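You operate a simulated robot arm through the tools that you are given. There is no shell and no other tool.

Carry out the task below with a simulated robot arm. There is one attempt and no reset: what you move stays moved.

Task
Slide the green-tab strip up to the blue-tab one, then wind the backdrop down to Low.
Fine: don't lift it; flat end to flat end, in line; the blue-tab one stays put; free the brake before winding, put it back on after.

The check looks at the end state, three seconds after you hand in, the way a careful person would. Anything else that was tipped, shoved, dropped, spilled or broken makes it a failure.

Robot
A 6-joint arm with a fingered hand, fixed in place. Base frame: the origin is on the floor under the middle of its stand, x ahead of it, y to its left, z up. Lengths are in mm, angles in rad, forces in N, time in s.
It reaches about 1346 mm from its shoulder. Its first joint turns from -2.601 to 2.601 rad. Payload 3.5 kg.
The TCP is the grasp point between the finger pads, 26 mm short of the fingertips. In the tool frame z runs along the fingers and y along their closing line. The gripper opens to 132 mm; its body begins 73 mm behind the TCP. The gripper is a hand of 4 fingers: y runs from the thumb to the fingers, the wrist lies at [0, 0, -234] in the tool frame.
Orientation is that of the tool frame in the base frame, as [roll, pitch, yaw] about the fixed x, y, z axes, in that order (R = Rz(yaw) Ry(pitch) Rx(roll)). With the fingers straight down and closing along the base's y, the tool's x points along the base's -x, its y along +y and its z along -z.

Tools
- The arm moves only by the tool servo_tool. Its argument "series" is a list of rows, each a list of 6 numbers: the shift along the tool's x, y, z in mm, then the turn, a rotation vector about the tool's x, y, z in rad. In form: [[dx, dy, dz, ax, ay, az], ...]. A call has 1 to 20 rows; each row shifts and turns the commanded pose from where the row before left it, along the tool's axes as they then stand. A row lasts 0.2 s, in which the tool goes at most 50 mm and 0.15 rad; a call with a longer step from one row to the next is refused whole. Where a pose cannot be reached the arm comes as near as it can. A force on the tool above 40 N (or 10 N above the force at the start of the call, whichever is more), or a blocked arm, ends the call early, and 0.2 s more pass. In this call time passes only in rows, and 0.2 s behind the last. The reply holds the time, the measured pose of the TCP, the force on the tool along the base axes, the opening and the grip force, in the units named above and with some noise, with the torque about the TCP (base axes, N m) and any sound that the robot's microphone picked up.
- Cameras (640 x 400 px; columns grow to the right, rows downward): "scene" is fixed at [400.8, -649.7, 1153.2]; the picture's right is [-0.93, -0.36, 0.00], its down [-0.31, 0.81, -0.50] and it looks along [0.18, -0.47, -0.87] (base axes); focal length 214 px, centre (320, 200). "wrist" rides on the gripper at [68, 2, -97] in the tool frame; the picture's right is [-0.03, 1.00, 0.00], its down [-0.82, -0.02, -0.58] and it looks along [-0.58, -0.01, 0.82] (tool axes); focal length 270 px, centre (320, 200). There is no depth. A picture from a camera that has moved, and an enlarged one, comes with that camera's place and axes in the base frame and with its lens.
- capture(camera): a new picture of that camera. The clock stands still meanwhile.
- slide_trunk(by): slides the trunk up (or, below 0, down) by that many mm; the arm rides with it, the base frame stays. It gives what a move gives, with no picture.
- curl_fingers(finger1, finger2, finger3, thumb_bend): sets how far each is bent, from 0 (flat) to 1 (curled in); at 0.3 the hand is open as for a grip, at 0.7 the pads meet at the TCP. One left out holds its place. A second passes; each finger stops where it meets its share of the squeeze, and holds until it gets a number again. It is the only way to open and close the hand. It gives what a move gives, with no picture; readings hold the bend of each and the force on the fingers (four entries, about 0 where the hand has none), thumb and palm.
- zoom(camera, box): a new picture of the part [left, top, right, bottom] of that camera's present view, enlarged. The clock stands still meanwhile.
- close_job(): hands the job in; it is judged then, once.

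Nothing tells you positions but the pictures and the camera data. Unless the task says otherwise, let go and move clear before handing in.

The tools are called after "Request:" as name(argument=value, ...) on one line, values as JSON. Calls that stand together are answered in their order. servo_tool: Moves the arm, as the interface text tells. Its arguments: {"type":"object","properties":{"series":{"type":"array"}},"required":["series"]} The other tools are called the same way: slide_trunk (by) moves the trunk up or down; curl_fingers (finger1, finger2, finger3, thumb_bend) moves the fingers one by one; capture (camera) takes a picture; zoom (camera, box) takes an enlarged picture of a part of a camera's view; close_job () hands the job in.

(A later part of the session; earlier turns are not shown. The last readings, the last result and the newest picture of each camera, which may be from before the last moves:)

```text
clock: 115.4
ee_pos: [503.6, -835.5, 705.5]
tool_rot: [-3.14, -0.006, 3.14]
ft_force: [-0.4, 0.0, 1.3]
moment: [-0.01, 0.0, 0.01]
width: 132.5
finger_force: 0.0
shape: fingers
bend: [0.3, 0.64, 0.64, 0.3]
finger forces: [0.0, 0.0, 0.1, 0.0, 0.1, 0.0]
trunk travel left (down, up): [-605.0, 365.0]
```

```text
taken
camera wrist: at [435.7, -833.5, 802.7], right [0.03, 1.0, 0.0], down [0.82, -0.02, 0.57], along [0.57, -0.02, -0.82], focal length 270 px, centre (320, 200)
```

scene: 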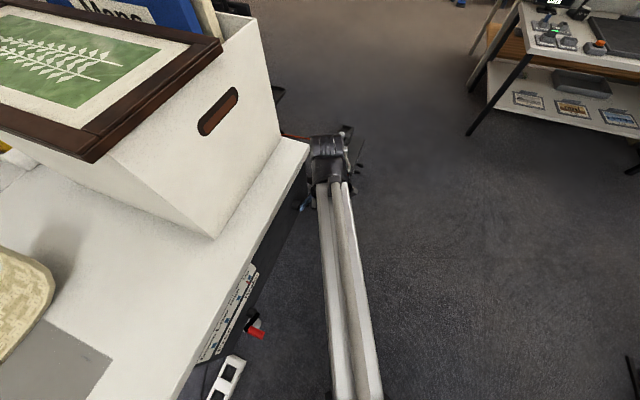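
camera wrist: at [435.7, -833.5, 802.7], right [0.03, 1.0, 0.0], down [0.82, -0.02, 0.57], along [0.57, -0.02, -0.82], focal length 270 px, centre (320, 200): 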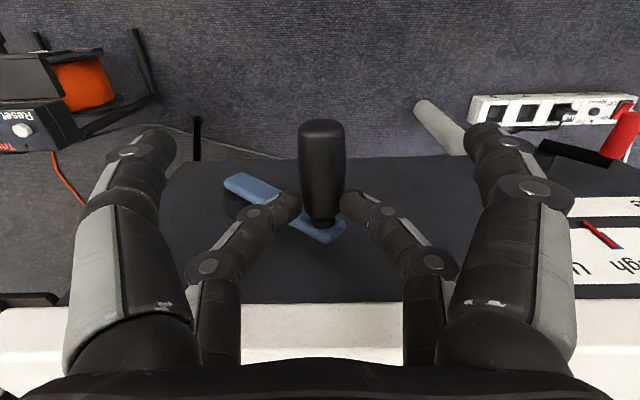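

The fingertips are just resting on the handle from above (1.3 N). I'll push down in small steps, following the arc outward.

Request:
slide_trunk(by=-9)

Request:
servo_tool(series=[[0, 4, 0, 0, 0, 0], [0, 3, 0, 0, 0, 0]])

Request:
slide_trunk(by=-11)

Request:
servo_tool(series=[[0, 4, 0, 0, 0, 0], [0, 2, 0, 0, 0, 0]])

Request:
slide_trunk(by=-12)

Request:
capture(camera="wrist")

```text
clock: 116.0
ee_pos: [502.8, -835.5, 697.4]
tool_rot: [-3.14, -0.006, 3.139]
ft_force: [-0.3, 0.6, 1.2]
moment: [0.05, 0.01, -0.01]
width: 132.1
finger_force: 0.7
shape: fingers
bend: [0.3, 0.63, 0.64, 0.3]
finger forces: [0.0, 1.5, 0.6, 0.0, 0.0, 0.1]
trunk travel left (down, up): [-596.0, 374.0]
```

```text
clock: 116.6
ee_pos: [502.0, -828.2, 697.9]
tool_rot: [-3.14, -0.003, 3.14]
ft_force: [0.4, -0.5, 0.0]
moment: [-0.04, -0.06, -0.03]
width: 132.6
finger_force: 1.1
shape: fingers
bend: [0.3, 0.64, 0.62, 0.3]
finger forces: [0.1, 0.0, 1.4, 0.1, 0.0, 0.0]
trunk travel left (down, up): [-596.0, 374.0]
```

```text
clock: 117.2
ee_pos: [502.8, -828.4, 686.3]
tool_rot: [-3.139, -0.004, -3.141]
ft_force: [-0.2, 0.8, 1.3]
moment: [0.03, -0.03, 0.0]
width: 132.5
finger_force: 1.0
shape: fingers
bend: [0.3, 0.63, 0.63, 0.3]
finger forces: [0.0, 1.4, 0.5, 0.0, 0.0, 0.0]
trunk travel left (down, up): [-585.0, 385.0]
```

```text
clock: 117.8
ee_pos: [502.3, -822.6, 686.7]
tool_rot: [-3.141, -0.003, 3.14]
ft_force: [0.5, -1.7, 0.6]
moment: [-0.06, -0.03, -0.02]
width: 132.3
finger_force: 0.7
shape: fingers
bend: [0.3, 0.64, 0.62, 0.3]
finger forces: [0.0, 0.0, 1.8, 0.1, 0.1, 0.0]
trunk travel left (down, up): [-585.0, 385.0]
```

```text
clock: 118.4
ee_pos: [500.9, -821.3, 673.8]
tool_rot: [3.141, -0.006, 3.14]
ft_force: [1.2, 0.3, -0.2]
moment: [0.02, -0.02, 0.05]
width: 132.3
finger_force: 0.8
shape: fingers
bend: [0.3, 0.63, 0.63, 0.3]
finger forces: [0.0, 1.4, 0.5, 0.0, 0.0, 0.0]
trunk travel left (down, up): [-573.0, 397.0]
```

```text
taken
camera wrist: at [434.4, -820.2, 770.7], right [0.03, 1.0, 0.0], down [0.82, -0.02, 0.57], along [0.57, -0.02, -0.82], focal length 270 px, centre (320, 200)
```

wrist: 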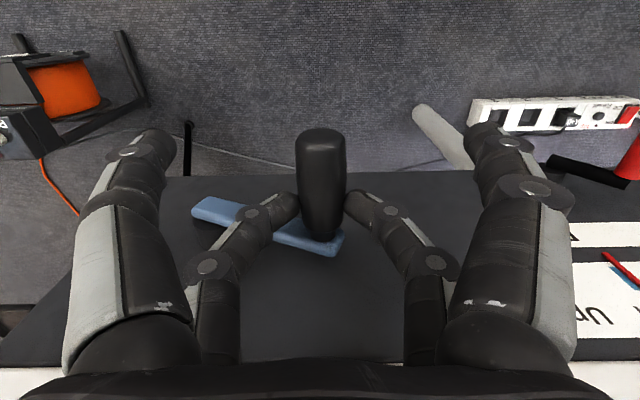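

The notch works well: contact is 1–2 N and the handle is following (≈246°). I'll keep going down the +y side.

Request:
servo_tool(series=[[0, 4, 0, 0, 0, 0]])

Request:
slide_trunk(by=-14)

Request:
servo_tool(series=[[0, 2.5, 0, 0, 0, 0]])

Request:
slide_trunk(by=-14)

Request:
slide_trunk(by=-14)

Request:
capture(camera="wrist")

```text
clock: 118.8
ee_pos: [501.6, -818.9, 674.0]
tool_rot: [-3.139, -0.006, 3.141]
ft_force: [-0.1, -2.2, 1.2]
moment: [-0.06, -0.01, -0.05]
width: 132.4
finger_force: 1.0
shape: fingers
bend: [0.3, 0.64, 0.62, 0.3]
finger forces: [0.1, 0.0, 2.2, 0.0, 0.0, 0.1]
trunk travel left (down, up): [-573.0, 397.0]
```

```text
clock: 119.4
ee_pos: [501.0, -818.8, 660.1]
tool_rot: [3.141, -0.005, -3.141]
ft_force: [-1.2, 1.8, -0.7]
moment: [0.01, 0.04, 0.02]
width: 132.4
finger_force: 0.5
shape: fingers
bend: [0.3, 0.62, 0.63, 0.3]
finger forces: [0.1, 1.4, 0.5, 0.0, 0.1, 0.0]
trunk travel left (down, up): [-559.0, 411.0]
```

```text
clock: 119.8
ee_pos: [503.3, -816.2, 661.3]
tool_rot: [-3.139, -0.005, 3.14]
ft_force: [-0.3, -1.3, 0.3]
moment: [-0.03, 0.03, -0.01]
width: 132.4
finger_force: 0.8
shape: fingers
bend: [0.3, 0.63, 0.62, 0.3]
finger forces: [0.0, 0.2, 1.7, 0.0, 0.1, 0.0]
trunk travel left (down, up): [-559.0, 411.0]
```

```text
clock: 120.4
ee_pos: [502.3, -816.1, 645.2]
tool_rot: [-3.141, -0.004, 3.141]
ft_force: [-1.3, 0.4, -0.4]
moment: [0.04, -0.01, 0.03]
width: 132.6
finger_force: 1.0
shape: fingers
bend: [0.3, 0.63, 0.63, 0.3]
finger forces: [0.0, 1.2, 0.6, 0.0, 0.1, 0.1]
trunk travel left (down, up): [-545.0, 425.0]
```

```text
clock: 121.1
ee_pos: [502.5, -814.9, 631.7]
tool_rot: [-3.139, -0.005, 3.14]
ft_force: [-0.3, -0.7, -0.6]
moment: [-0.01, 0.02, -0.02]
width: 132.5
finger_force: 1.0
shape: fingers
bend: [0.3, 0.63, 0.63, 0.3]
finger forces: [0.1, 1.0, 0.8, 0.0, 0.1, 0.0]
trunk travel left (down, up): [-531.0, 439.0]
```

```text
taken
camera wrist: at [435.5, -813.6, 728.6], right [0.03, 1.0, 0.0], down [0.82, -0.02, 0.57], along [0.57, -0.02, -0.82], focal length 270 px, centre (320, 200)
```

wrist: 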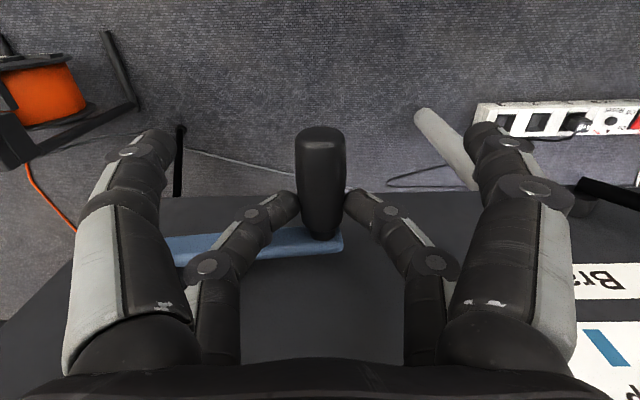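

The arm is horizontal on the +y side (≈272°) with the handle well nested. I'll continue down and in towards the bottom.

Request:
slide_trunk(by=-14)

Request:
servo_tool(series=[[0, -4, 0, 0, 0, 0]])

Request:
slide_trunk(by=-14)

Request:
servo_tool(series=[[0, -3, 0, 0, 0, 0], [0, -3, 0, 0, 0, 0]])

Request:
slide_trunk(by=-13)

Request:
servo_tool(series=[[0, -4, 0, 0, 0, 0], [0, -5, 0, 0, 0, 0]])

Request:
capture(camera="wrist")

Request:
zoom(camera="scene", box=[190, 240, 290, 365])

```text
clock: 121.7
ee_pos: [503.1, -815.8, 617.8]
tool_rot: [-3.139, -0.006, 3.14]
ft_force: [0.5, -1.3, 0.6]
moment: [-0.02, 0.0, 0.0]
width: 132.4
finger_force: 1.1
shape: fingers
bend: [0.3, 0.63, 0.62, 0.3]
finger forces: [0.1, 0.5, 1.9, 0.0, 0.0, 0.0]
trunk travel left (down, up): [-517.0, 453.0]
```

```text
clock: 122.1
ee_pos: [502.1, -820.9, 619.4]
tool_rot: [-3.14, -0.007, -3.14]
ft_force: [-0.4, 0.9, 0.5]
moment: [0.02, 0.0, 0.02]
width: 132.5
finger_force: 1.2
shape: fingers
bend: [0.3, 0.62, 0.63, 0.3]
finger forces: [0.1, 1.9, 0.3, 0.0, 0.1, 0.0]
trunk travel left (down, up): [-517.0, 453.0]
```

```text
clock: 122.7
ee_pos: [502.6, -820.8, 604.4]
tool_rot: [-3.14, -0.004, 3.139]
ft_force: [0.6, -1.2, 0.0]
moment: [-0.01, 0.02, -0.04]
width: 132.6
finger_force: 1.2
shape: fingers
bend: [0.3, 0.63, 0.62, 0.3]
finger forces: [0.0, 0.5, 1.7, 0.0, 0.0, 0.0]
trunk travel left (down, up): [-503.0, 467.0]
```

```text
clock: 123.3
ee_pos: [503.1, -825.9, 605.1]
tool_rot: [3.14, -0.005, 3.141]
ft_force: [-0.3, 3.9, -0.5]
moment: [0.07, -0.02, 0.03]
width: 132.4
finger_force: 2.0
shape: fingers
bend: [0.3, 0.6, 0.64, 0.3]
finger forces: [0.1, 3.2, 0.1, 0.0, 0.1, 0.0]
trunk travel left (down, up): [-503.0, 467.0]
```

```text
clock: 123.9
ee_pos: [502.3, -825.0, 592.2]
tool_rot: [-3.14, -0.005, 3.142]
ft_force: [-0.3, 1.5, -1.0]
moment: [0.01, 0.01, -0.01]
width: 132.6
finger_force: 0.8
shape: fingers
bend: [0.3, 0.62, 0.64, 0.3]
finger forces: [0.0, 1.8, 0.0, 0.0, 0.0, 0.1]
trunk travel left (down, up): [-490.0, 480.0]
```

```text
clock: 124.5
ee_pos: [501.7, -836.1, 590.8]
tool_rot: [3.141, -0.005, -3.142]
ft_force: [0.8, 5.2, -2.6]
moment: [0.03, 0.03, 0.12]
width: 132.4
finger_force: 2.9
shape: fingers
bend: [0.3, 0.58, 0.64, 0.3]
finger forces: [0.1, 5.8, 0.0, 0.0, 0.0, 0.0]
trunk travel left (down, up): [-490.0, 480.0]
```

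```text
taken
camera wrist: at [435.5, -833.1, 687.6], right [0.03, 1.0, 0.0], down [0.82, -0.02, 0.57], along [0.57, -0.02, -0.82], focal length 270 px, centre (320, 200)
```

wrist: 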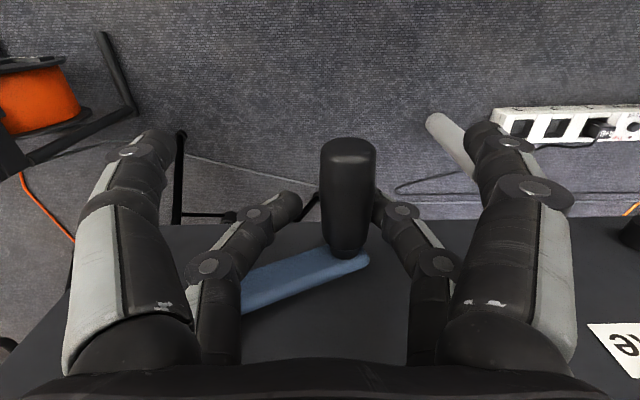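

```text
3.20 times, centred on (240, 302) of scene
camera zoom: at [400.8, -649.7, 1153.2], right [-0.93, -0.36, 0.0], down [-0.31, 0.81, -0.5], along [0.18, -0.47, -0.87], focal length 686 px, centre (576, -128)
```

zoom: 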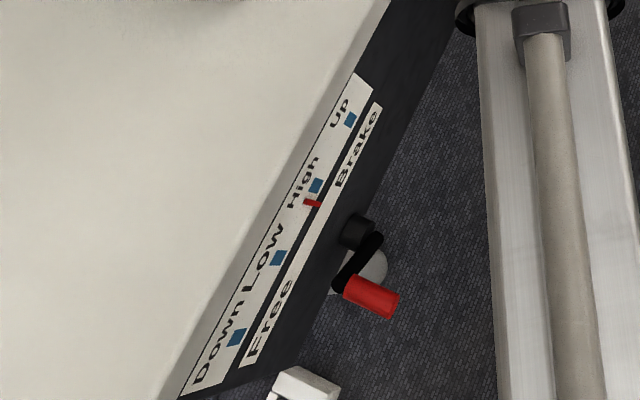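

The pointer has passed High (about 1.2 steps at ≈295°), so Low comes at roughly 488°. I'll continue down to the bottom of the circle.

Request:
slide_trunk(by=-12)

Request:
slide_trunk(by=-10)

Request:
servo_tool(series=[[0, -5, 0, 0, 0, 0], [0, -5, 0, 0, 0, 0]])

Request:
slide_trunk(by=-10)

Request:
servo_tool(series=[[0, -5, 0, 0, 0, 0], [0, -5, 0, 0, 0, 0], [0, -5, 0, 0, 0, 0]])

Request:
capture(camera="wrist")

```text
clock: 125.1
ee_pos: [502.4, -835.2, 578.9]
tool_rot: [-3.141, -0.003, 3.14]
ft_force: [0.4, 1.7, -1.5]
moment: [-0.04, -0.01, 0.01]
width: 132.6
finger_force: 1.1
shape: fingers
bend: [0.3, 0.62, 0.64, 0.3]
finger forces: [0.1, 2.2, 0.0, 0.1, 0.1, 0.0]
trunk travel left (down, up): [-478.0, 492.0]
```

```text
clock: 125.7
ee_pos: [503.2, -835.9, 569.1]
tool_rot: [-3.141, -0.005, 3.141]
ft_force: [0.4, -0.6, -0.1]
moment: [0.02, 0.0, -0.01]
width: 132.8
finger_force: 0.2
shape: fingers
bend: [0.3, 0.64, 0.64, 0.3]
finger forces: [0.0, 0.0, 0.0, 0.2, 0.1, 0.0]
trunk travel left (down, up): [-468.0, 502.0]
```

```text
clock: 126.3
ee_pos: [503.2, -844.9, 568.3]
tool_rot: [3.141, -0.004, -3.141]
ft_force: [-0.2, 8.4, -2.4]
moment: [-0.14, 0.01, 0.13]
width: 132.8
finger_force: 3.7
shape: fingers
bend: [0.3, 0.61, 0.64, 0.3]
finger forces: [0.0, 7.9, 0.0, 0.0, 0.0, 0.0]
trunk travel left (down, up): [-468.0, 502.0]
```

```text
clock: 126.9
ee_pos: [503.1, -846.5, 559.8]
tool_rot: [-3.139, -0.005, 3.14]
ft_force: [0.1, 2.5, -1.4]
moment: [-0.06, 0.03, 0.03]
width: 132.4
finger_force: 1.3
shape: fingers
bend: [0.3, 0.62, 0.64, 0.3]
finger forces: [0.0, 3.3, 0.0, 0.0, 0.0, 0.0]
trunk travel left (down, up): [-458.0, 512.0]
```

```text
clock: 127.7
ee_pos: [503.3, -861.6, 558.9]
tool_rot: [3.141, -0.005, 3.141]
ft_force: [-0.8, 6.5, -5.3]
moment: [-0.08, 0.11, 0.17]
width: 132.3
finger_force: 4.8
shape: fingers
bend: [0.3, 0.56, 0.64, 0.3]
finger forces: [0.0, 8.8, 0.0, 0.1, 0.1, 0.0]
trunk travel left (down, up): [-458.0, 512.0]
```

```text
taken
camera wrist: at [436.2, -858.6, 655.4], right [0.03, 1.0, 0.0], down [0.82, -0.02, 0.57], along [0.57, -0.02, -0.82], focal length 270 px, centre (320, 200)
```

wrist: 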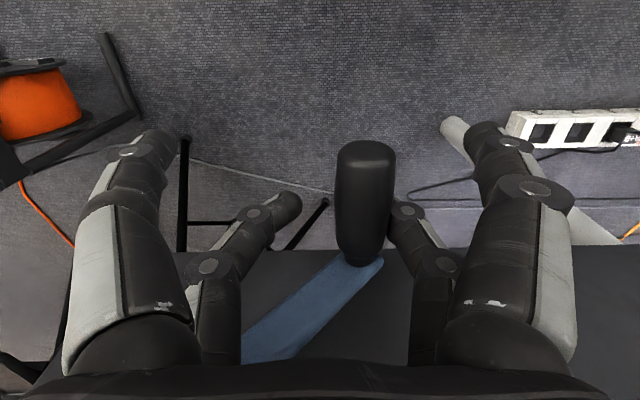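

The handle is at about 320° and finger 2 is pushing it along the bottom. I'll carry on towards −y through the bottom.

Request:
slide_trunk(by=-10)

Request:
servo_tool(series=[[0, -6, 0, 0, 0, 0], [0, -6, 0, 0, 0, 0], [0, -6, 0, 0, 0, 0], [0, -6, 0, 0, 0, 0]])

Request:
slide_trunk(by=-6)

Request:
servo_tool(series=[[0, -6, 0, 0, 0, 0], [0, -6, 0, 0, 0, 0], [0, -6, 0, 0, 0, 0]])

Request:
capture(camera="wrist")

Request:
zoom(camera="scene", box=[190, 240, 290, 365])

```text
clock: 128.2
ee_pos: [501.8, -861.0, 549.4]
tool_rot: [-3.14, -0.002, 3.14]
ft_force: [0.2, 3.2, -1.8]
moment: [-0.05, 0.03, 0.08]
width: 132.7
finger_force: 1.3
shape: fingers
bend: [0.3, 0.61, 0.64, 0.3]
finger forces: [0.0, 3.3, 0.1, 0.0, 0.0, 0.1]
trunk travel left (down, up): [-448.0, 522.0]
```

```text
clock: 129.2
ee_pos: [502.7, -885.9, 549.0]
tool_rot: [-3.14, -0.003, 3.139]
ft_force: [0.7, 1.6, 0.5]
moment: [0.01, -0.02, 0.03]
width: 132.3
finger_force: 1.2
shape: fingers
bend: [0.3, 0.61, 0.64, 0.3]
finger forces: [0.1, 1.9, 0.0, 0.0, 0.1, 0.1]
trunk travel left (down, up): [-448.0, 522.0]
```

```text
clock: 129.8
ee_pos: [503.4, -885.4, 543.4]
tool_rot: [-3.139, -0.005, 3.139]
ft_force: [-0.1, 1.3, -1.2]
moment: [0.0, 0.0, 0.03]
width: 132.5
finger_force: 0.1
shape: fingers
bend: [0.3, 0.63, 0.64, 0.3]
finger forces: [0.0, 1.0, 0.1, 0.0, 0.0, 0.1]
trunk travel left (down, up): [-442.0, 528.0]
```

```text
clock: 130.6
ee_pos: [503.8, -902.9, 543.0]
tool_rot: [-3.139, -0.003, 3.141]
ft_force: [0.5, 2.4, -0.4]
moment: [-0.01, 0.03, 0.05]
width: 132.5
finger_force: 1.0
shape: fingers
bend: [0.3, 0.61, 0.64, 0.3]
finger forces: [0.0, 2.2, 0.0, 0.0, 0.0, 0.0]
trunk travel left (down, up): [-442.0, 528.0]
```

```text
taken
camera wrist: at [435.9, -900.6, 639.7], right [0.03, 1.0, 0.0], down [0.82, -0.02, 0.57], along [0.57, -0.02, -0.82], focal length 270 px, centre (320, 200)
```

wrist: 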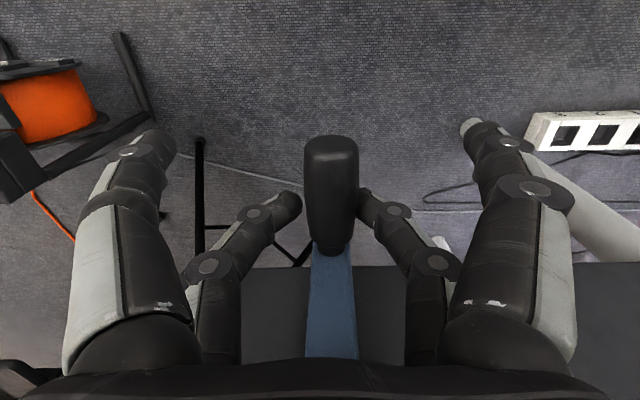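

```text
3.20 times, centred on (240, 302) of scene
camera zoom: at [400.8, -649.7, 1153.2], right [-0.93, -0.36, 0.0], down [-0.31, 0.81, -0.5], along [0.18, -0.47, -0.87], focal length 686 px, centre (576, -128)
```

zoom: 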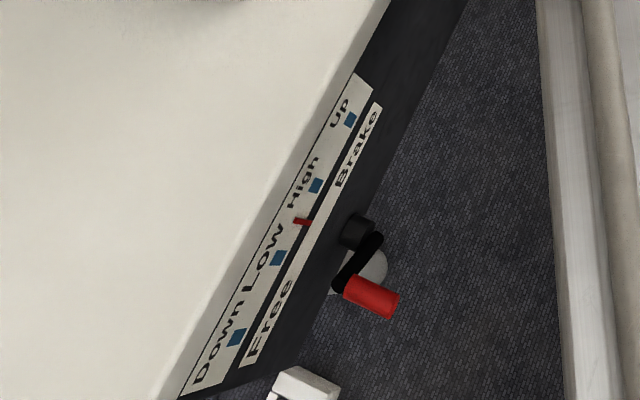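

The handle is nearly at the bottom (≈357°) and the pointer is midway between High and Low. I'll push on to about 30° past the bottom, then re-cradle from below for the lift.

Request:
servo_tool(series=[[0, -6, 0, 0, 0, 0], [0, -6, 0, 0, 0, 0], [0, -6, 0, 0, 0, 0], [0, -6, 0, 0, 0, 0], [0, -6, 0, 0, 0, 0], [0, -6, 0, 0, 0, 0], [0, -6, 0, 0, 0, 0]])

Request:
curl_fingers(finger2=0.5, finger3=0.5)

Request:
slide_trunk(by=-12)

Request:
capture(camera="wrist")

```text
clock: 132.2
ee_pos: [501.6, -944.4, 542.0]
tool_rot: [-3.139, -0.003, 3.14]
ft_force: [0.5, 1.4, -0.3]
moment: [-0.03, 0.0, 0.0]
width: 132.7
finger_force: 1.2
shape: fingers
bend: [0.3, 0.61, 0.64, 0.3]
finger forces: [0.1, 2.0, 0.1, 0.0, 0.0, 0.1]
trunk travel left (down, up): [-442.0, 528.0]
```

```text
clock: 133.2
ee_pos: [501.7, -944.9, 544.3]
tool_rot: [-3.139, -0.005, 3.141]
ft_force: [-0.2, 0.2, -0.2]
moment: [0.03, -0.02, 0.02]
width: 132.7
finger_force: 0.1
shape: fingers
bend: [0.3, 0.5, 0.5, 0.3]
finger forces: [0.1, 0.0, 0.1, 0.0, 0.0, 0.1]
trunk travel left (down, up): [-442.0, 528.0]
```

```text
clock: 133.8
ee_pos: [502.3, -945.0, 532.5]
tool_rot: [-3.141, -0.006, 3.141]
ft_force: [-1.0, 0.3, 0.6]
moment: [-0.01, -0.01, -0.03]
width: 132.7
finger_force: 0.0
shape: fingers
bend: [0.3, 0.5, 0.5, 0.3]
finger forces: [0.0, 0.1, 0.0, 0.0, 0.0, 0.0]
trunk travel left (down, up): [-430.0, 540.0]
```

```text
taken
camera wrist: at [434.6, -942.4, 627.7], right [0.03, 1.0, 0.0], down [0.82, -0.02, 0.57], along [0.57, -0.02, -0.82], focal length 270 px, centre (320, 200)
```

wrist: 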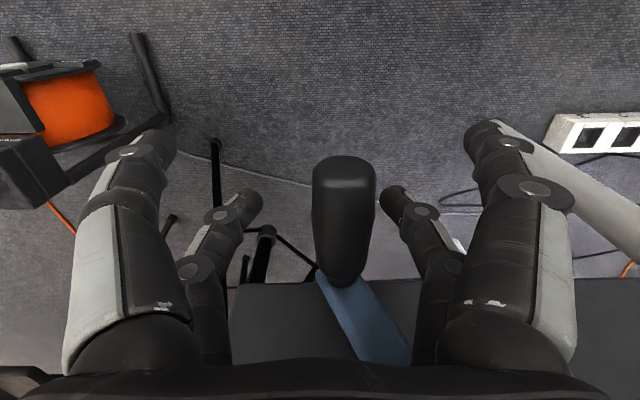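

The handle is at about 23° past the bottom. I'll centre on it, close the cradle beneath it and lift up the −y side.

Request:
servo_tool(series=[[0, 4, 0, 0, 0, 0], [0, 4, 0, 0, 0, 0]])

Request:
curl_fingers(finger2=0.76, finger3=0.76)

Request:
servo_tool(series=[[0, -5, 0, 0, 0, 0], [0, -5, 0, 0, 0, 0], [0, -5, 0, 0, 0, 0], [0, -5, 0, 0, 0, 0]])

Request:
slide_trunk(by=20)

Request:
capture(camera="wrist")

```text
clock: 134.4
ee_pos: [501.4, -936.3, 531.6]
tool_rot: [-3.139, -0.004, 3.141]
ft_force: [-0.9, 0.0, -0.1]
moment: [0.01, -0.02, -0.03]
width: 132.7
finger_force: 0.0
shape: fingers
bend: [0.3, 0.5, 0.5, 0.3]
finger forces: [0.1, 0.1, 0.1, 0.0, 0.0, 0.0]
trunk travel left (down, up): [-430.0, 540.0]
```

```text
clock: 135.4
ee_pos: [502.5, -937.0, 530.1]
tool_rot: [-3.14, -0.006, 3.141]
ft_force: [0.5, -0.2, -1.2]
moment: [-0.03, 0.0, -0.01]
width: 132.5
finger_force: 0.1
shape: fingers
bend: [0.3, 0.74, 0.74, 0.3]
finger forces: [0.0, 0.0, 0.0, 0.1, 0.0, 0.1]
trunk travel left (down, up): [-430.0, 540.0]
```

```text
clock: 136.4
ee_pos: [501.9, -957.5, 530.7]
tool_rot: [-3.141, -0.006, 3.139]
ft_force: [-0.1, 2.3, -1.1]
moment: [-0.03, -0.03, 0.04]
width: 133.0
finger_force: 0.1
shape: fingers
bend: [0.3, 0.74, 0.74, 0.3]
finger forces: [0.0, 2.0, 0.1, 0.1, 0.1, 0.0]
trunk travel left (down, up): [-430.0, 540.0]
```

```text
clock: 137.1
ee_pos: [501.8, -958.2, 551.6]
tool_rot: [-3.14, -0.006, 3.14]
ft_force: [0.3, -2.9, -3.1]
moment: [0.02, 0.07, -0.04]
width: 132.1
finger_force: 3.7
shape: fingers
bend: [0.3, 0.74, 0.74, 0.3]
finger forces: [0.0, 0.1, 7.3, 0.0, 0.0, 0.0]
trunk travel left (down, up): [-450.0, 520.0]
```

```text
taken
camera wrist: at [434.6, -955.2, 647.3], right [0.03, 1.0, 0.0], down [0.82, -0.02, 0.57], along [0.57, -0.02, -0.82], focal length 270 px, centre (320, 200)
```

wrist: 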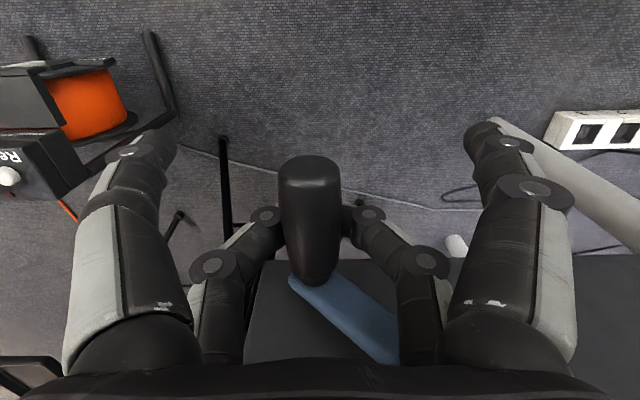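

Same as on the first turn: the handle is cradled and following (≈45°). I'll continue up the −y side with the same steps as before.

Request:
servo_tool(series=[[0, -5, 0, 0, 0, 0], [0, -5, 0, 0, 0, 0]])

Request:
slide_trunk(by=16)

Request:
servo_tool(series=[[0, -5, 0, 0, 0, 0], [0, -5, 0, 0, 0, 0]])

Request:
slide_trunk(by=18)

Request:
servo_tool(series=[[0, -5, 0, 0, 0, 0]])

Request:
slide_trunk(by=18)

Request:
capture(camera="wrist")

Request:
zoom(camera="scene", box=[190, 240, 290, 365])

```text
clock: 137.7
ee_pos: [501.4, -966.6, 551.1]
tool_rot: [-3.141, -0.003, -3.141]
ft_force: [0.1, 1.4, -0.7]
moment: [0.0, 0.04, 0.08]
width: 132.4
finger_force: 0.0
shape: fingers
bend: [0.3, 0.74, 0.74, 0.3]
finger forces: [0.0, 0.0, 0.0, 0.1, 0.1, 0.0]
trunk travel left (down, up): [-450.0, 520.0]
```

```text
clock: 138.3
ee_pos: [501.5, -967.2, 567.5]
tool_rot: [-3.139, -0.005, 3.139]
ft_force: [0.2, -2.4, -4.3]
moment: [0.05, 0.08, -0.06]
width: 132.4
finger_force: 3.7
shape: fingers
bend: [0.3, 0.75, 0.73, 0.3]
finger forces: [0.0, 0.0, 7.4, 0.0, 0.1, 0.0]
trunk travel left (down, up): [-466.0, 504.0]
```

```text
clock: 138.9
ee_pos: [501.0, -977.2, 566.7]
tool_rot: [3.141, -0.004, 3.141]
ft_force: [-0.5, 1.3, -1.8]
moment: [-0.06, 0.02, 0.02]
width: 132.5
finger_force: 0.1
shape: fingers
bend: [0.3, 0.75, 0.74, 0.3]
finger forces: [0.1, 0.0, 0.0, 0.0, 0.1, 0.0]
trunk travel left (down, up): [-466.0, 504.0]
```

```text
clock: 139.6
ee_pos: [501.0, -977.4, 585.2]
tool_rot: [-3.139, -0.006, 3.141]
ft_force: [0.0, -1.3, -2.1]
moment: [0.01, 0.04, -0.03]
width: 132.3
finger_force: 0.1
shape: fingers
bend: [0.3, 0.75, 0.74, 0.3]
finger forces: [0.0, 0.0, 0.0, 0.1, 0.0, 0.0]
trunk travel left (down, up): [-484.0, 486.0]
```

```text
clock: 139.9
ee_pos: [502.8, -981.2, 585.5]
tool_rot: [-3.141, -0.005, -3.141]
ft_force: [0.4, 0.7, -0.2]
moment: [0.04, 0.07, 0.06]
width: 132.4
finger_force: 0.2
shape: fingers
bend: [0.3, 0.75, 0.74, 0.3]
finger forces: [0.0, 0.0, 0.0, 0.0, 0.0, 0.1]
trunk travel left (down, up): [-484.0, 486.0]
```

```text
clock: 140.6
ee_pos: [501.3, -981.7, 602.4]
tool_rot: [-3.139, -0.004, 3.14]
ft_force: [-0.1, -1.2, -0.6]
moment: [0.01, -0.01, -0.01]
width: 132.6
finger_force: 0.0
shape: fingers
bend: [0.3, 0.75, 0.74, 0.3]
finger forces: [0.0, 0.0, 0.1, 0.0, 0.0, 0.1]
trunk travel left (down, up): [-502.0, 468.0]
```

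```text
taken
camera wrist: at [435.0, -979.7, 699.7], right [0.03, 1.0, 0.0], down [0.82, -0.02, 0.57], along [0.57, -0.02, -0.82], focal length 270 px, centre (320, 200)
```

wrist: 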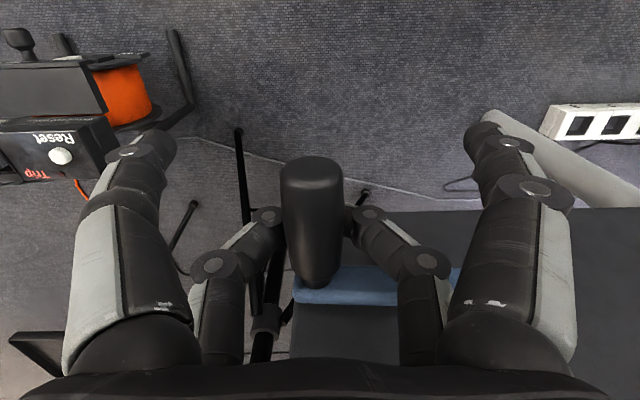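

```text
3.20 times, centred on (240, 302) of scene
camera zoom: at [400.8, -649.7, 1153.2], right [-0.93, -0.36, 0.0], down [-0.31, 0.81, -0.5], along [0.18, -0.47, -0.87], focal length 686 px, centre (576, -128)
```

zoom: 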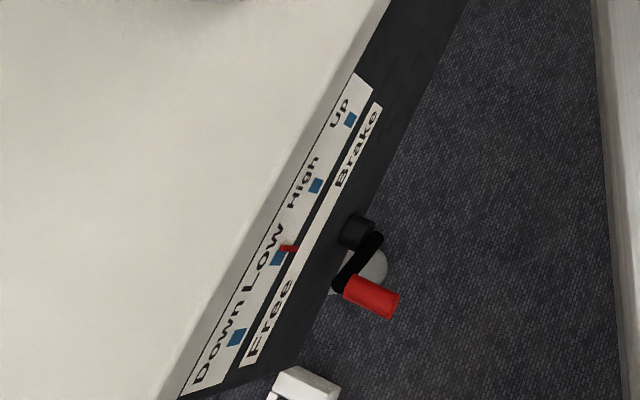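

The pointer is now very near the Low mark. I'll enlarge the scale to see how much further to go.

Request:
zoom(camera="scene", box=[222, 300, 262, 340])

Request:
zoom(camera="scene", box=[235, 260, 275, 300])

```text
10.00 times, centred on (242, 320) of scene
camera zoom: at [400.8, -649.7, 1153.2], right [-0.93, -0.36, 0.0], down [-0.31, 0.81, -0.5], along [0.18, -0.47, -0.87], focal length 2145 px, centre (1100, -1000)
```

zoom: 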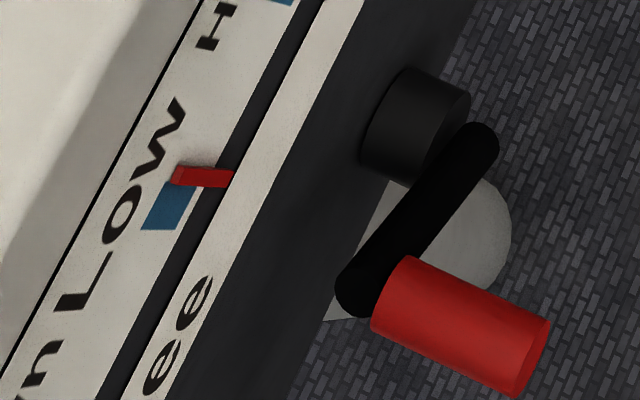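

```text
10.00 times, centred on (255, 280) of scene
camera zoom: at [400.8, -649.7, 1153.2], right [-0.93, -0.36, 0.0], down [-0.31, 0.81, -0.5], along [0.18, -0.47, -0.87], focal length 2145 px, centre (970, -600)
```

zoom: 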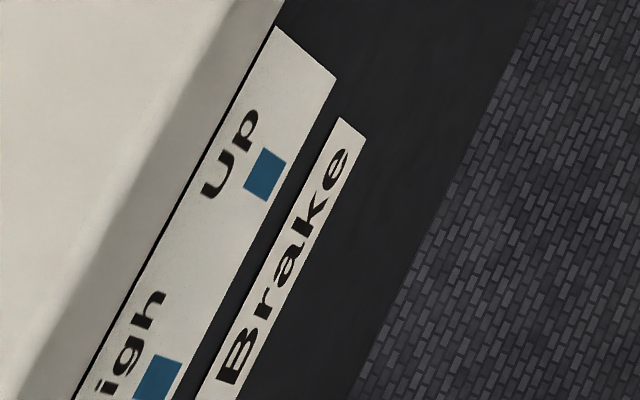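

The pointer bar is about 6.5 mm short of the Low mark's centre, roughly 36° more of crank. I'll continue carefully in small steps.

Request:
slide_trunk(by=22)

Request:
servo_tool(series=[[0, 5, 0, 0, 0, 0]])

Request:
slide_trunk(by=14)

Request:
capture(camera="wrist")

Request:
zoom(camera="scene", box=[222, 300, 262, 340])

```text
clock: 141.3
ee_pos: [501.7, -982.3, 624.7]
tool_rot: [-3.139, -0.005, 3.14]
ft_force: [0.1, 0.6, 0.1]
moment: [0.0, -0.02, 0.02]
width: 132.7
finger_force: 0.2
shape: fingers
bend: [0.3, 0.75, 0.74, 0.3]
finger forces: [0.0, 0.0, 0.1, 0.0, 0.0, 0.0]
trunk travel left (down, up): [-524.0, 446.0]
```

```text
clock: 141.7
ee_pos: [501.9, -976.2, 624.2]
tool_rot: [-3.139, -0.004, 3.14]
ft_force: [0.9, -1.8, -2.5]
moment: [0.01, 0.05, 0.01]
width: 132.4
finger_force: 0.1
shape: fingers
bend: [0.3, 0.75, 0.74, 0.3]
finger forces: [0.0, 0.0, 0.0, 0.0, 0.0, 0.0]
trunk travel left (down, up): [-524.0, 446.0]
```

```text
clock: 142.3
ee_pos: [502.2, -977.4, 638.4]
tool_rot: [-3.14, -0.006, 3.14]
ft_force: [0.1, -0.5, -0.7]
moment: [-0.03, 0.01, -0.01]
width: 132.6
finger_force: 0.1
shape: fingers
bend: [0.3, 0.75, 0.74, 0.3]
finger forces: [0.1, 0.0, 0.0, 0.0, 0.0, 0.1]
trunk travel left (down, up): [-538.0, 432.0]
```

```text
taken
camera wrist: at [434.8, -974.6, 735.7], right [0.03, 1.0, 0.0], down [0.82, -0.02, 0.57], along [0.57, -0.02, -0.82], focal length 270 px, centre (320, 200)
```

wrist: 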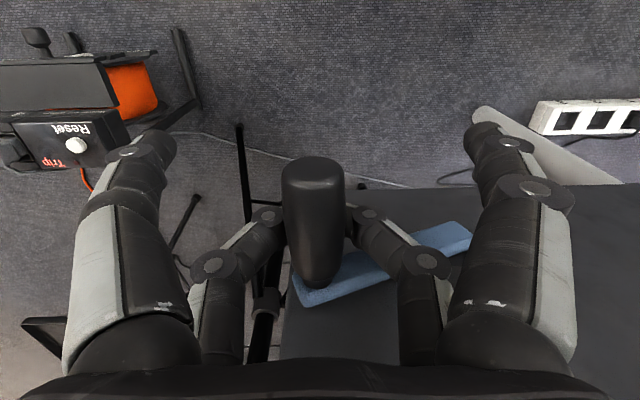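

```text
10.00 times, centred on (242, 320) of scene
camera zoom: at [400.8, -649.7, 1153.2], right [-0.93, -0.36, 0.0], down [-0.31, 0.81, -0.5], along [0.18, -0.47, -0.87], focal length 2145 px, centre (1100, -1000)
```

zoom: 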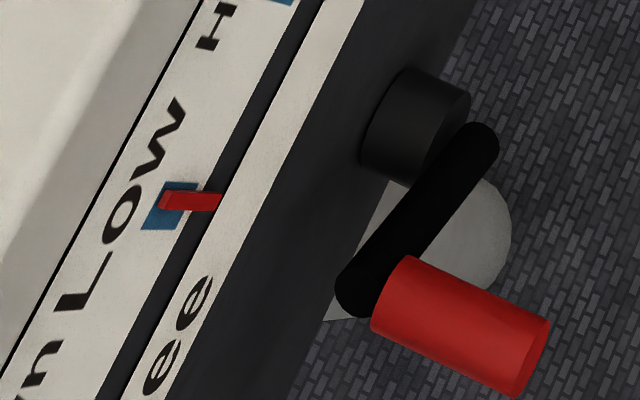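

The pointer now overlaps the Low mark, about 1.5–3 mm short of centre allowing for the viewing angle. I'll nudge it a little further.

Request:
servo_tool(series=[[0, 4, 0, 0, 0, 0]])

Request:
slide_trunk(by=9)

Request:
zoom(camera="scene", box=[222, 300, 262, 340])

Request:
capture(camera="wrist")

```text
clock: 142.7
ee_pos: [502.6, -973.0, 639.2]
tool_rot: [-3.141, -0.006, 3.14]
ft_force: [1.2, -0.6, -1.3]
moment: [0.0, 0.01, 0.0]
width: 132.9
finger_force: 0.0
shape: fingers
bend: [0.3, 0.75, 0.74, 0.3]
finger forces: [0.0, 0.0, 0.0, 0.0, 0.1, 0.1]
trunk travel left (down, up): [-538.0, 432.0]
```

```text
clock: 143.3
ee_pos: [502.0, -972.9, 647.6]
tool_rot: [-3.141, -0.006, 3.141]
ft_force: [1.1, -0.7, -1.6]
moment: [0.0, 0.01, -0.05]
width: 132.4
finger_force: 0.0
shape: fingers
bend: [0.3, 0.75, 0.74, 0.3]
finger forces: [0.0, 0.0, 0.1, 0.0, 0.1, 0.0]
trunk travel left (down, up): [-547.0, 423.0]
```

```text
10.00 times, centred on (242, 320) of scene
camera zoom: at [400.8, -649.7, 1153.2], right [-0.93, -0.36, 0.0], down [-0.31, 0.81, -0.5], along [0.18, -0.47, -0.87], focal length 2145 px, centre (1100, -1000)
```

zoom: 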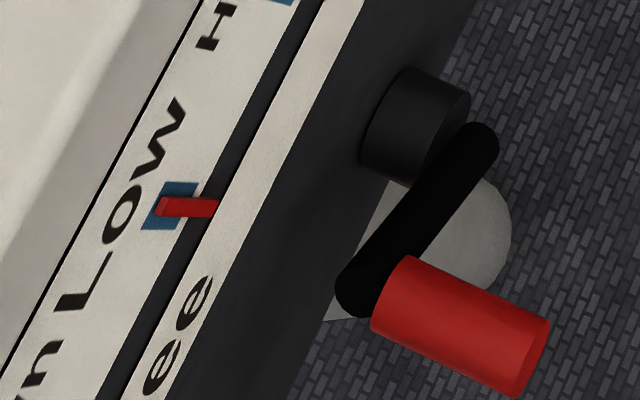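

```text
taken
camera wrist: at [434.8, -970.5, 744.7], right [0.03, 1.0, 0.0], down [0.82, -0.02, 0.57], along [0.57, -0.02, -0.82], focal length 270 px, centre (320, 200)
```

wrist: 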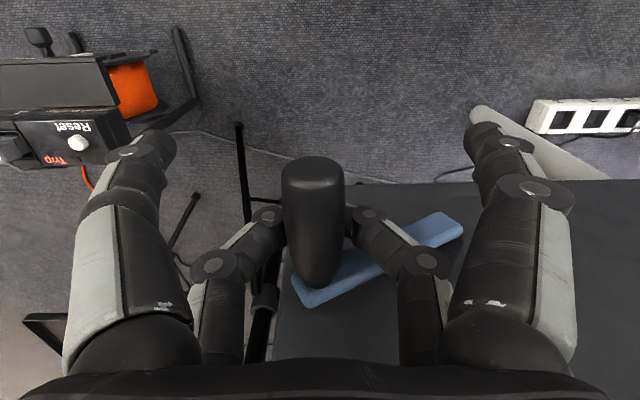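

The pointer now reads centred on Low from this oblique view. I'll add a very small amount for the viewing offset.

Request:
servo_tool(series=[[0, 3, 0, 0, 0, 0]])

Request:
slide_trunk(by=5)

Request:
zoom(camera="scene", box=[222, 300, 262, 340])

```text
clock: 143.7
ee_pos: [501.6, -970.4, 648.2]
tool_rot: [-3.14, -0.006, 3.139]
ft_force: [0.2, -1.3, -2.2]
moment: [0.04, -0.02, -0.01]
width: 132.6
finger_force: 0.1
shape: fingers
bend: [0.3, 0.75, 0.74, 0.3]
finger forces: [0.1, 0.0, 0.1, 0.0, 0.0, 0.1]
trunk travel left (down, up): [-547.0, 423.0]
```

```text
clock: 144.2
ee_pos: [502.2, -969.7, 652.5]
tool_rot: [-3.14, -0.003, 3.14]
ft_force: [-0.3, -0.1, -0.5]
moment: [0.01, 0.01, -0.01]
width: 132.3
finger_force: 0.1
shape: fingers
bend: [0.3, 0.75, 0.74, 0.3]
finger forces: [0.0, 0.1, 0.0, 0.0, 0.1, 0.0]
trunk travel left (down, up): [-552.0, 418.0]
```

```text
10.00 times, centred on (242, 320) of scene
camera zoom: at [400.8, -649.7, 1153.2], right [-0.93, -0.36, 0.0], down [-0.31, 0.81, -0.5], along [0.18, -0.47, -0.87], focal length 2145 px, centre (1100, -1000)
```

zoom: 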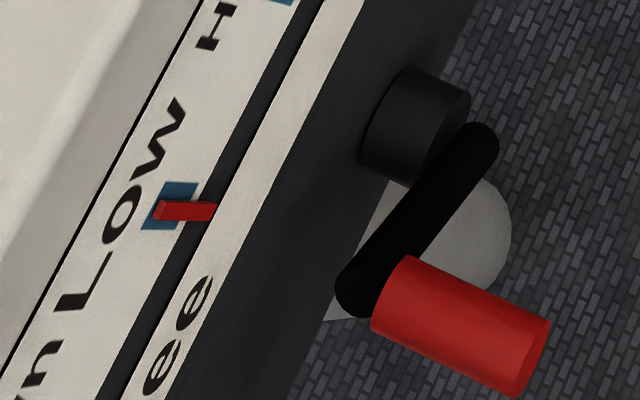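

The pointer sits on the Low mark. I'll release the handle, check it stays put and withdraw straight back from the crank.

Request:
curl_fingers(finger2=0.45, finger3=0.45)

Request:
zoom(camera="scene", box=[222, 300, 262, 340])

Request:
servo_tool(series=[[20, 0, 0, 0, 0, 0], [30, 0, 0, 0, 0, 0], [35, 0, 0, 0, 0, 0], [30, 0, 0, 0, 0, 0]])

Request:
capture(camera="wrist")

Request:
zoom(camera="scene", box=[222, 300, 262, 340])

```text
clock: 145.2
ee_pos: [501.4, -969.9, 652.4]
tool_rot: [-3.139, -0.006, 3.141]
ft_force: [0.1, 0.0, 0.0]
moment: [-0.01, -0.03, 0.01]
width: 132.6
finger_force: 0.1
shape: fingers
bend: [0.3, 0.45, 0.45, 0.3]
finger forces: [0.1, 0.1, 0.1, 0.1, 0.0, 0.1]
trunk travel left (down, up): [-552.0, 418.0]
```

```text
10.00 times, centred on (242, 320) of scene
camera zoom: at [400.8, -649.7, 1153.2], right [-0.93, -0.36, 0.0], down [-0.31, 0.81, -0.5], along [0.18, -0.47, -0.87], focal length 2145 px, centre (1100, -1000)
```

zoom: 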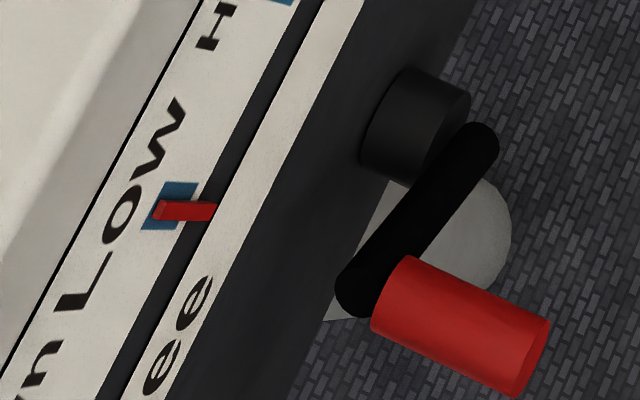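

```text
clock: 146.2
ee_pos: [387.8, -967.0, 652.1]
tool_rot: [-3.14, -0.004, 3.141]
ft_force: [-0.2, 0.1, 0.2]
moment: [-0.02, -0.01, -0.02]
width: 132.6
finger_force: 0.0
shape: fingers
bend: [0.3, 0.45, 0.45, 0.3]
finger forces: [0.1, 0.0, 0.0, 0.1, 0.1, 0.0]
trunk travel left (down, up): [-552.0, 418.0]
```

```text
taken
camera wrist: at [320.5, -965.9, 749.7], right [0.03, 1.0, 0.0], down [0.82, -0.02, 0.57], along [0.57, -0.02, -0.82], focal length 270 px, centre (320, 200)
```

wrist: 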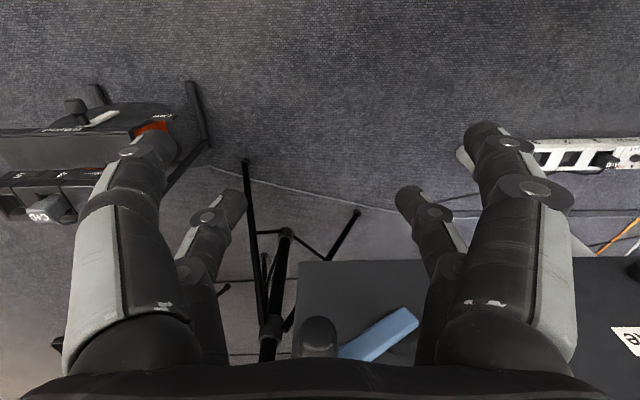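

```text
10.00 times, centred on (242, 320) of scene
camera zoom: at [400.8, -649.7, 1153.2], right [-0.93, -0.36, 0.0], down [-0.31, 0.81, -0.5], along [0.18, -0.47, -0.87], focal length 2145 px, centre (1100, -1000)
```

zoom: 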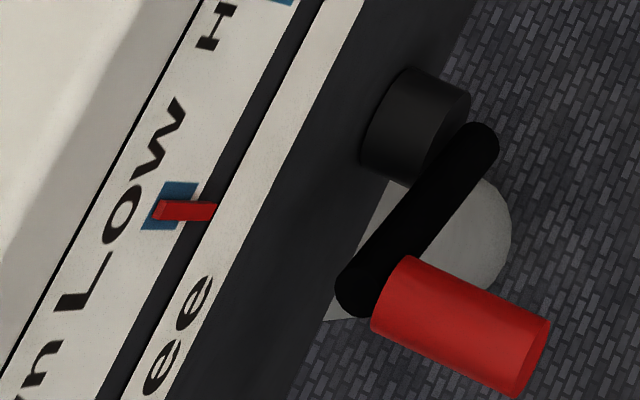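

The crank stays where I left it with the pointer on Low. I'll move in front of the scale for a straight-on check before setting the brake.

Request:
servo_tool(series=[[0, 42, 0, 0, 0, 0], [0, 42, 0, 0, 0, 0], [0, 42, 0, 0, 0, 0], [0, 42, 0, 0, 0, 0], [0, 42, 0, 0, 0, 0], [0, 42, 0, 0, 0, 0], [0, 42, 0, 0, 0, 0], [0, 42, 0, 0, 0, 0], [0, 40, 0, 0, 0, 0]])

Request:
slide_trunk(by=150)

Request:
capture(camera="wrist")

Request:
zoom(camera="wrist", box=[240, 180, 400, 300])

```text
clock: 148.2
ee_pos: [383.9, -592.6, 653.9]
tool_rot: [-3.139, -0.006, 3.141]
ft_force: [0.3, -0.2, 0.0]
moment: [-0.01, 0.01, 0.01]
width: 132.7
finger_force: 0.0
shape: fingers
bend: [0.3, 0.45, 0.45, 0.3]
finger forces: [0.1, 0.1, 0.0, 0.1, 0.1, 0.0]
trunk travel left (down, up): [-552.0, 418.0]
```

```text
clock: 150.0
ee_pos: [385.3, -593.1, 803.3]
tool_rot: [-3.141, -0.006, 3.139]
ft_force: [-0.6, 0.2, 0.1]
moment: [-0.04, 0.01, -0.01]
width: 132.5
finger_force: 0.1
shape: fingers
bend: [0.3, 0.45, 0.45, 0.3]
finger forces: [0.0, 0.0, 0.1, 0.0, 0.0, 0.0]
trunk travel left (down, up): [-702.0, 268.0]
```

```text
taken
camera wrist: at [318.1, -590.2, 899.6], right [0.03, 1.0, 0.0], down [0.82, -0.02, 0.57], along [0.57, -0.02, -0.82], focal length 270 px, centre (320, 200)
```

wrist: 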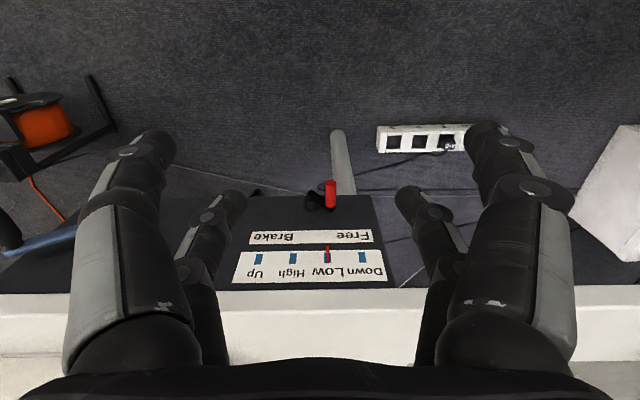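

```text
3.33 times, centred on (320, 240) of wrist
camera zoom: at [318.1, -590.2, 899.6], right [0.03, 1.0, 0.0], down [0.82, -0.02, 0.57], along [0.57, -0.02, -0.82], focal length 901 px, centre (320, 67)
```

zoom: 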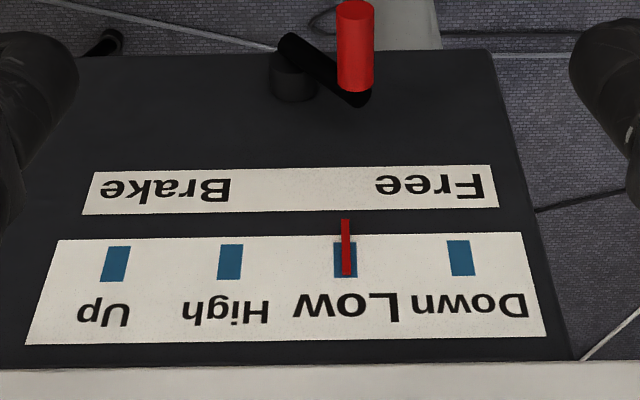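

Request:
zoom(camera="wrist", box=[300, 232, 350, 272])

```text
10.00 times, centred on (325, 252) of wrist
camera zoom: at [318.1, -590.2, 899.6], right [0.03, 1.0, 0.0], down [0.82, -0.02, 0.57], along [0.57, -0.02, -0.82], focal length 2703 px, centre (270, -320)
```

zoom: 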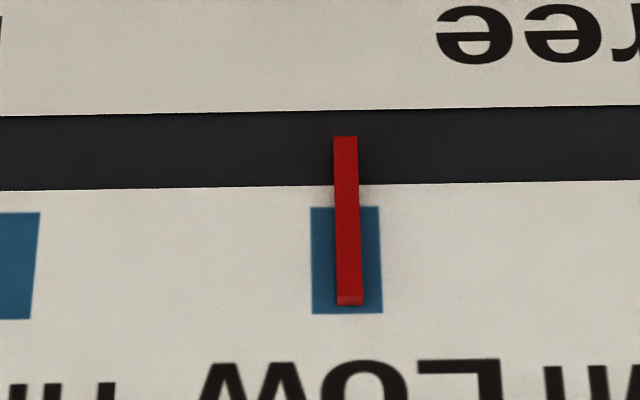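

Straight on, the pointer is exactly centred on Low. Now the brake: I'll lower to the lever, straddle it at its Free position and sweep it back towards Brake.

Request:
curl_fingers(finger1=0.5, finger2=0.5, finger3=0.5, thumb_bend=0.5)

Request:
slide_trunk(by=-196)

Request:
servo_tool(series=[[0, 9, 0, 0, 0, 0], [-30, 0, 0, 0, 0, 0], [-30, 0, 0, 0, 0, 0]])

Request:
capture(camera="wrist")

```text
clock: 151.0
ee_pos: [384.7, -591.9, 803.4]
tool_rot: [-3.141, -0.005, 3.139]
ft_force: [0.6, 0.2, -0.6]
moment: [-0.03, 0.02, -0.03]
width: 66.1
finger_force: 0.1
shape: fingers
bend: [0.5, 0.5, 0.5, 0.5]
finger forces: [0.0, 0.1, 0.1, 0.0, 0.1, 0.1]
trunk travel left (down, up): [-702.0, 268.0]
```

```text
clock: 153.1
ee_pos: [384.5, -592.6, 607.2]
tool_rot: [-3.141, -0.005, 3.139]
ft_force: [-0.6, 0.3, -0.1]
moment: [-0.02, 0.03, -0.01]
width: 66.8
finger_force: 0.1
shape: fingers
bend: [0.5, 0.5, 0.5, 0.5]
finger forces: [0.0, 0.1, 0.0, 0.0, 0.1, 0.1]
trunk travel left (down, up): [-506.0, 464.0]
```

```text
clock: 153.9
ee_pos: [445.1, -583.2, 607.5]
tool_rot: [-3.139, -0.004, 3.14]
ft_force: [-0.9, -0.5, 0.8]
moment: [0.01, -0.01, 0.02]
width: 66.7
finger_force: 0.0
shape: fingers
bend: [0.5, 0.5, 0.5, 0.5]
finger forces: [0.0, 0.0, 0.0, 0.0, 0.0, 0.0]
trunk travel left (down, up): [-506.0, 464.0]
```

```text
taken
camera wrist: at [378.0, -581.2, 703.8], right [0.03, 1.0, 0.0], down [0.82, -0.02, 0.57], along [0.57, -0.02, -0.82], focal length 270 px, centre (320, 200)
```

wrist: 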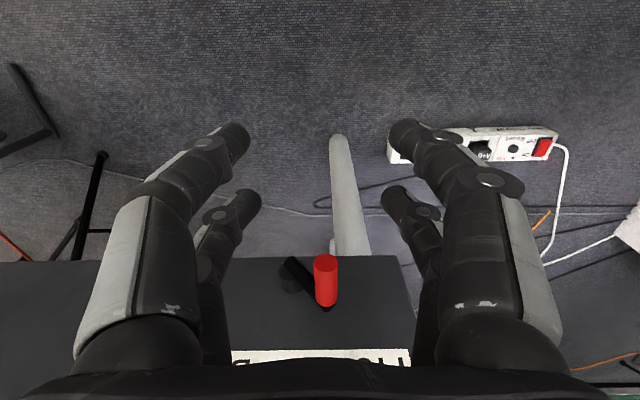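

The lever handle is centred between the digits. I'll go in to x ≈ 504, then sweep −y.

Request:
servo_tool(series=[[-25, 2, 0, 0, 0, 0], [-20, 0, 0, 0, 0, 0], [-14, 0, 0, 0, 0, 0]])

Request:
servo_tool(series=[[0, -8, 0, 0, 0, 0], [0, -8, 0, 0, 0, 0], [0, -8, 0, 0, 0, 0], [0, -8, 0, 0, 0, 0], [0, -6, 0, 0, 0, 0], [0, -6, 0, 0, 0, 0]])

Request:
zoom(camera="wrist", box=[200, 150, 440, 350])

```text
clock: 154.7
ee_pos: [503.4, -579.4, 607.4]
tool_rot: [-3.141, -0.004, 3.14]
ft_force: [0.6, 0.2, -0.4]
moment: [-0.01, 0.02, 0.02]
width: 66.4
finger_force: 0.0
shape: fingers
bend: [0.5, 0.5, 0.5, 0.5]
finger forces: [0.1, 0.0, 0.1, 0.0, 0.1, 0.0]
trunk travel left (down, up): [-506.0, 464.0]
```

```text
clock: 156.1
ee_pos: [502.7, -626.8, 607.1]
tool_rot: [-3.138, -0.005, 3.141]
ft_force: [0.4, 1.9, 0.4]
moment: [0.01, 0.0, 0.01]
width: 66.2
finger_force: 0.5
shape: fingers
bend: [0.5, 0.48, 0.5, 0.5]
finger forces: [0.1, 1.2, 0.0, 0.1, 0.0, 0.0]
trunk travel left (down, up): [-506.0, 464.0]
```

```text
2.00 times, centred on (320, 250) of wrist
camera zoom: at [436.1, -623.1, 703.8], right [0.03, 1.0, 0.0], down [0.82, -0.02, 0.57], along [0.57, -0.02, -0.82], focal length 541 px, centre (320, 100)
```

zoom: 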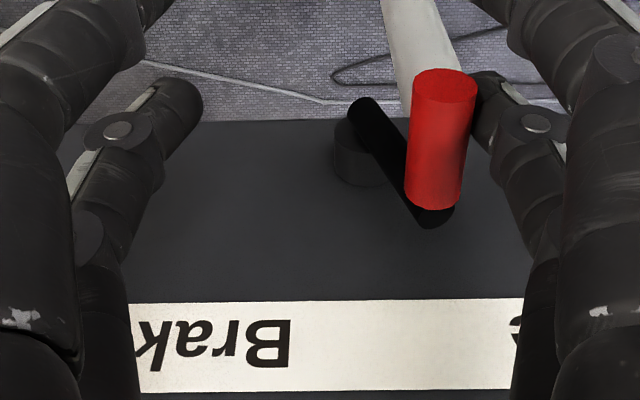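

The lever is starting to turn back under finger 2. I'll keep sweeping −y until it reaches the Brake stop.

Request:
servo_tool(series=[[0, -6, 0, 0, 0, 0], [0, -6, 0, 0, 0, 0], [0, -6, 0, 0, 0, 0], [0, -6, 0, 0, 0, 0]])

Request:
servo_tool(series=[[0, -5, 0, 0, 0, 0], [0, -5, 0, 0, 0, 0], [0, -5, 0, 0, 0, 0]])

Request:
zoom(camera="wrist", box=[200, 150, 440, 350])

```text
clock: 157.1
ee_pos: [503.9, -650.4, 607.4]
tool_rot: [-3.141, -0.006, 3.141]
ft_force: [0.3, 0.0, 0.5]
moment: [0.0, 0.01, -0.03]
width: 66.3
finger_force: 0.0
shape: fingers
bend: [0.5, 0.5, 0.5, 0.5]
finger forces: [0.1, 0.0, 0.0, 0.0, 0.0, 0.1]
trunk travel left (down, up): [-506.0, 464.0]
```

```text
clock: 157.9
ee_pos: [505.3, -664.3, 607.3]
tool_rot: [-3.139, -0.004, 3.14]
ft_force: [-0.2, 0.6, -0.2]
moment: [-0.02, 0.01, 0.07]
width: 66.2
finger_force: 0.6
shape: fingers
bend: [0.5, 0.49, 0.5, 0.5]
finger forces: [0.0, 0.8, 0.0, 0.0, 0.0, 0.0]
trunk travel left (down, up): [-506.0, 464.0]
```

```text
2.00 times, centred on (320, 250) of wrist
camera zoom: at [438.5, -662.7, 703.8], right [0.03, 1.0, 0.0], down [0.82, -0.02, 0.57], along [0.57, -0.02, -0.82], focal length 541 px, centre (320, 100)
```

zoom: 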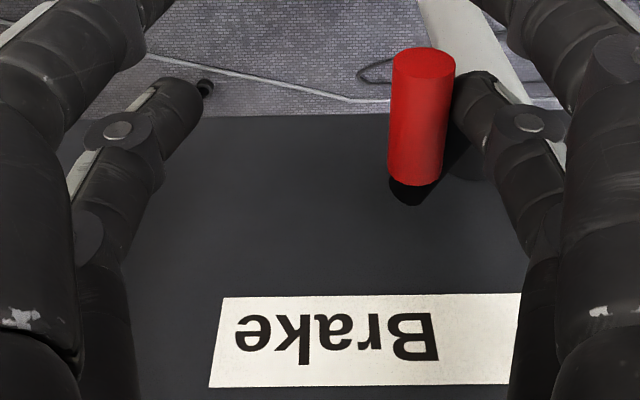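

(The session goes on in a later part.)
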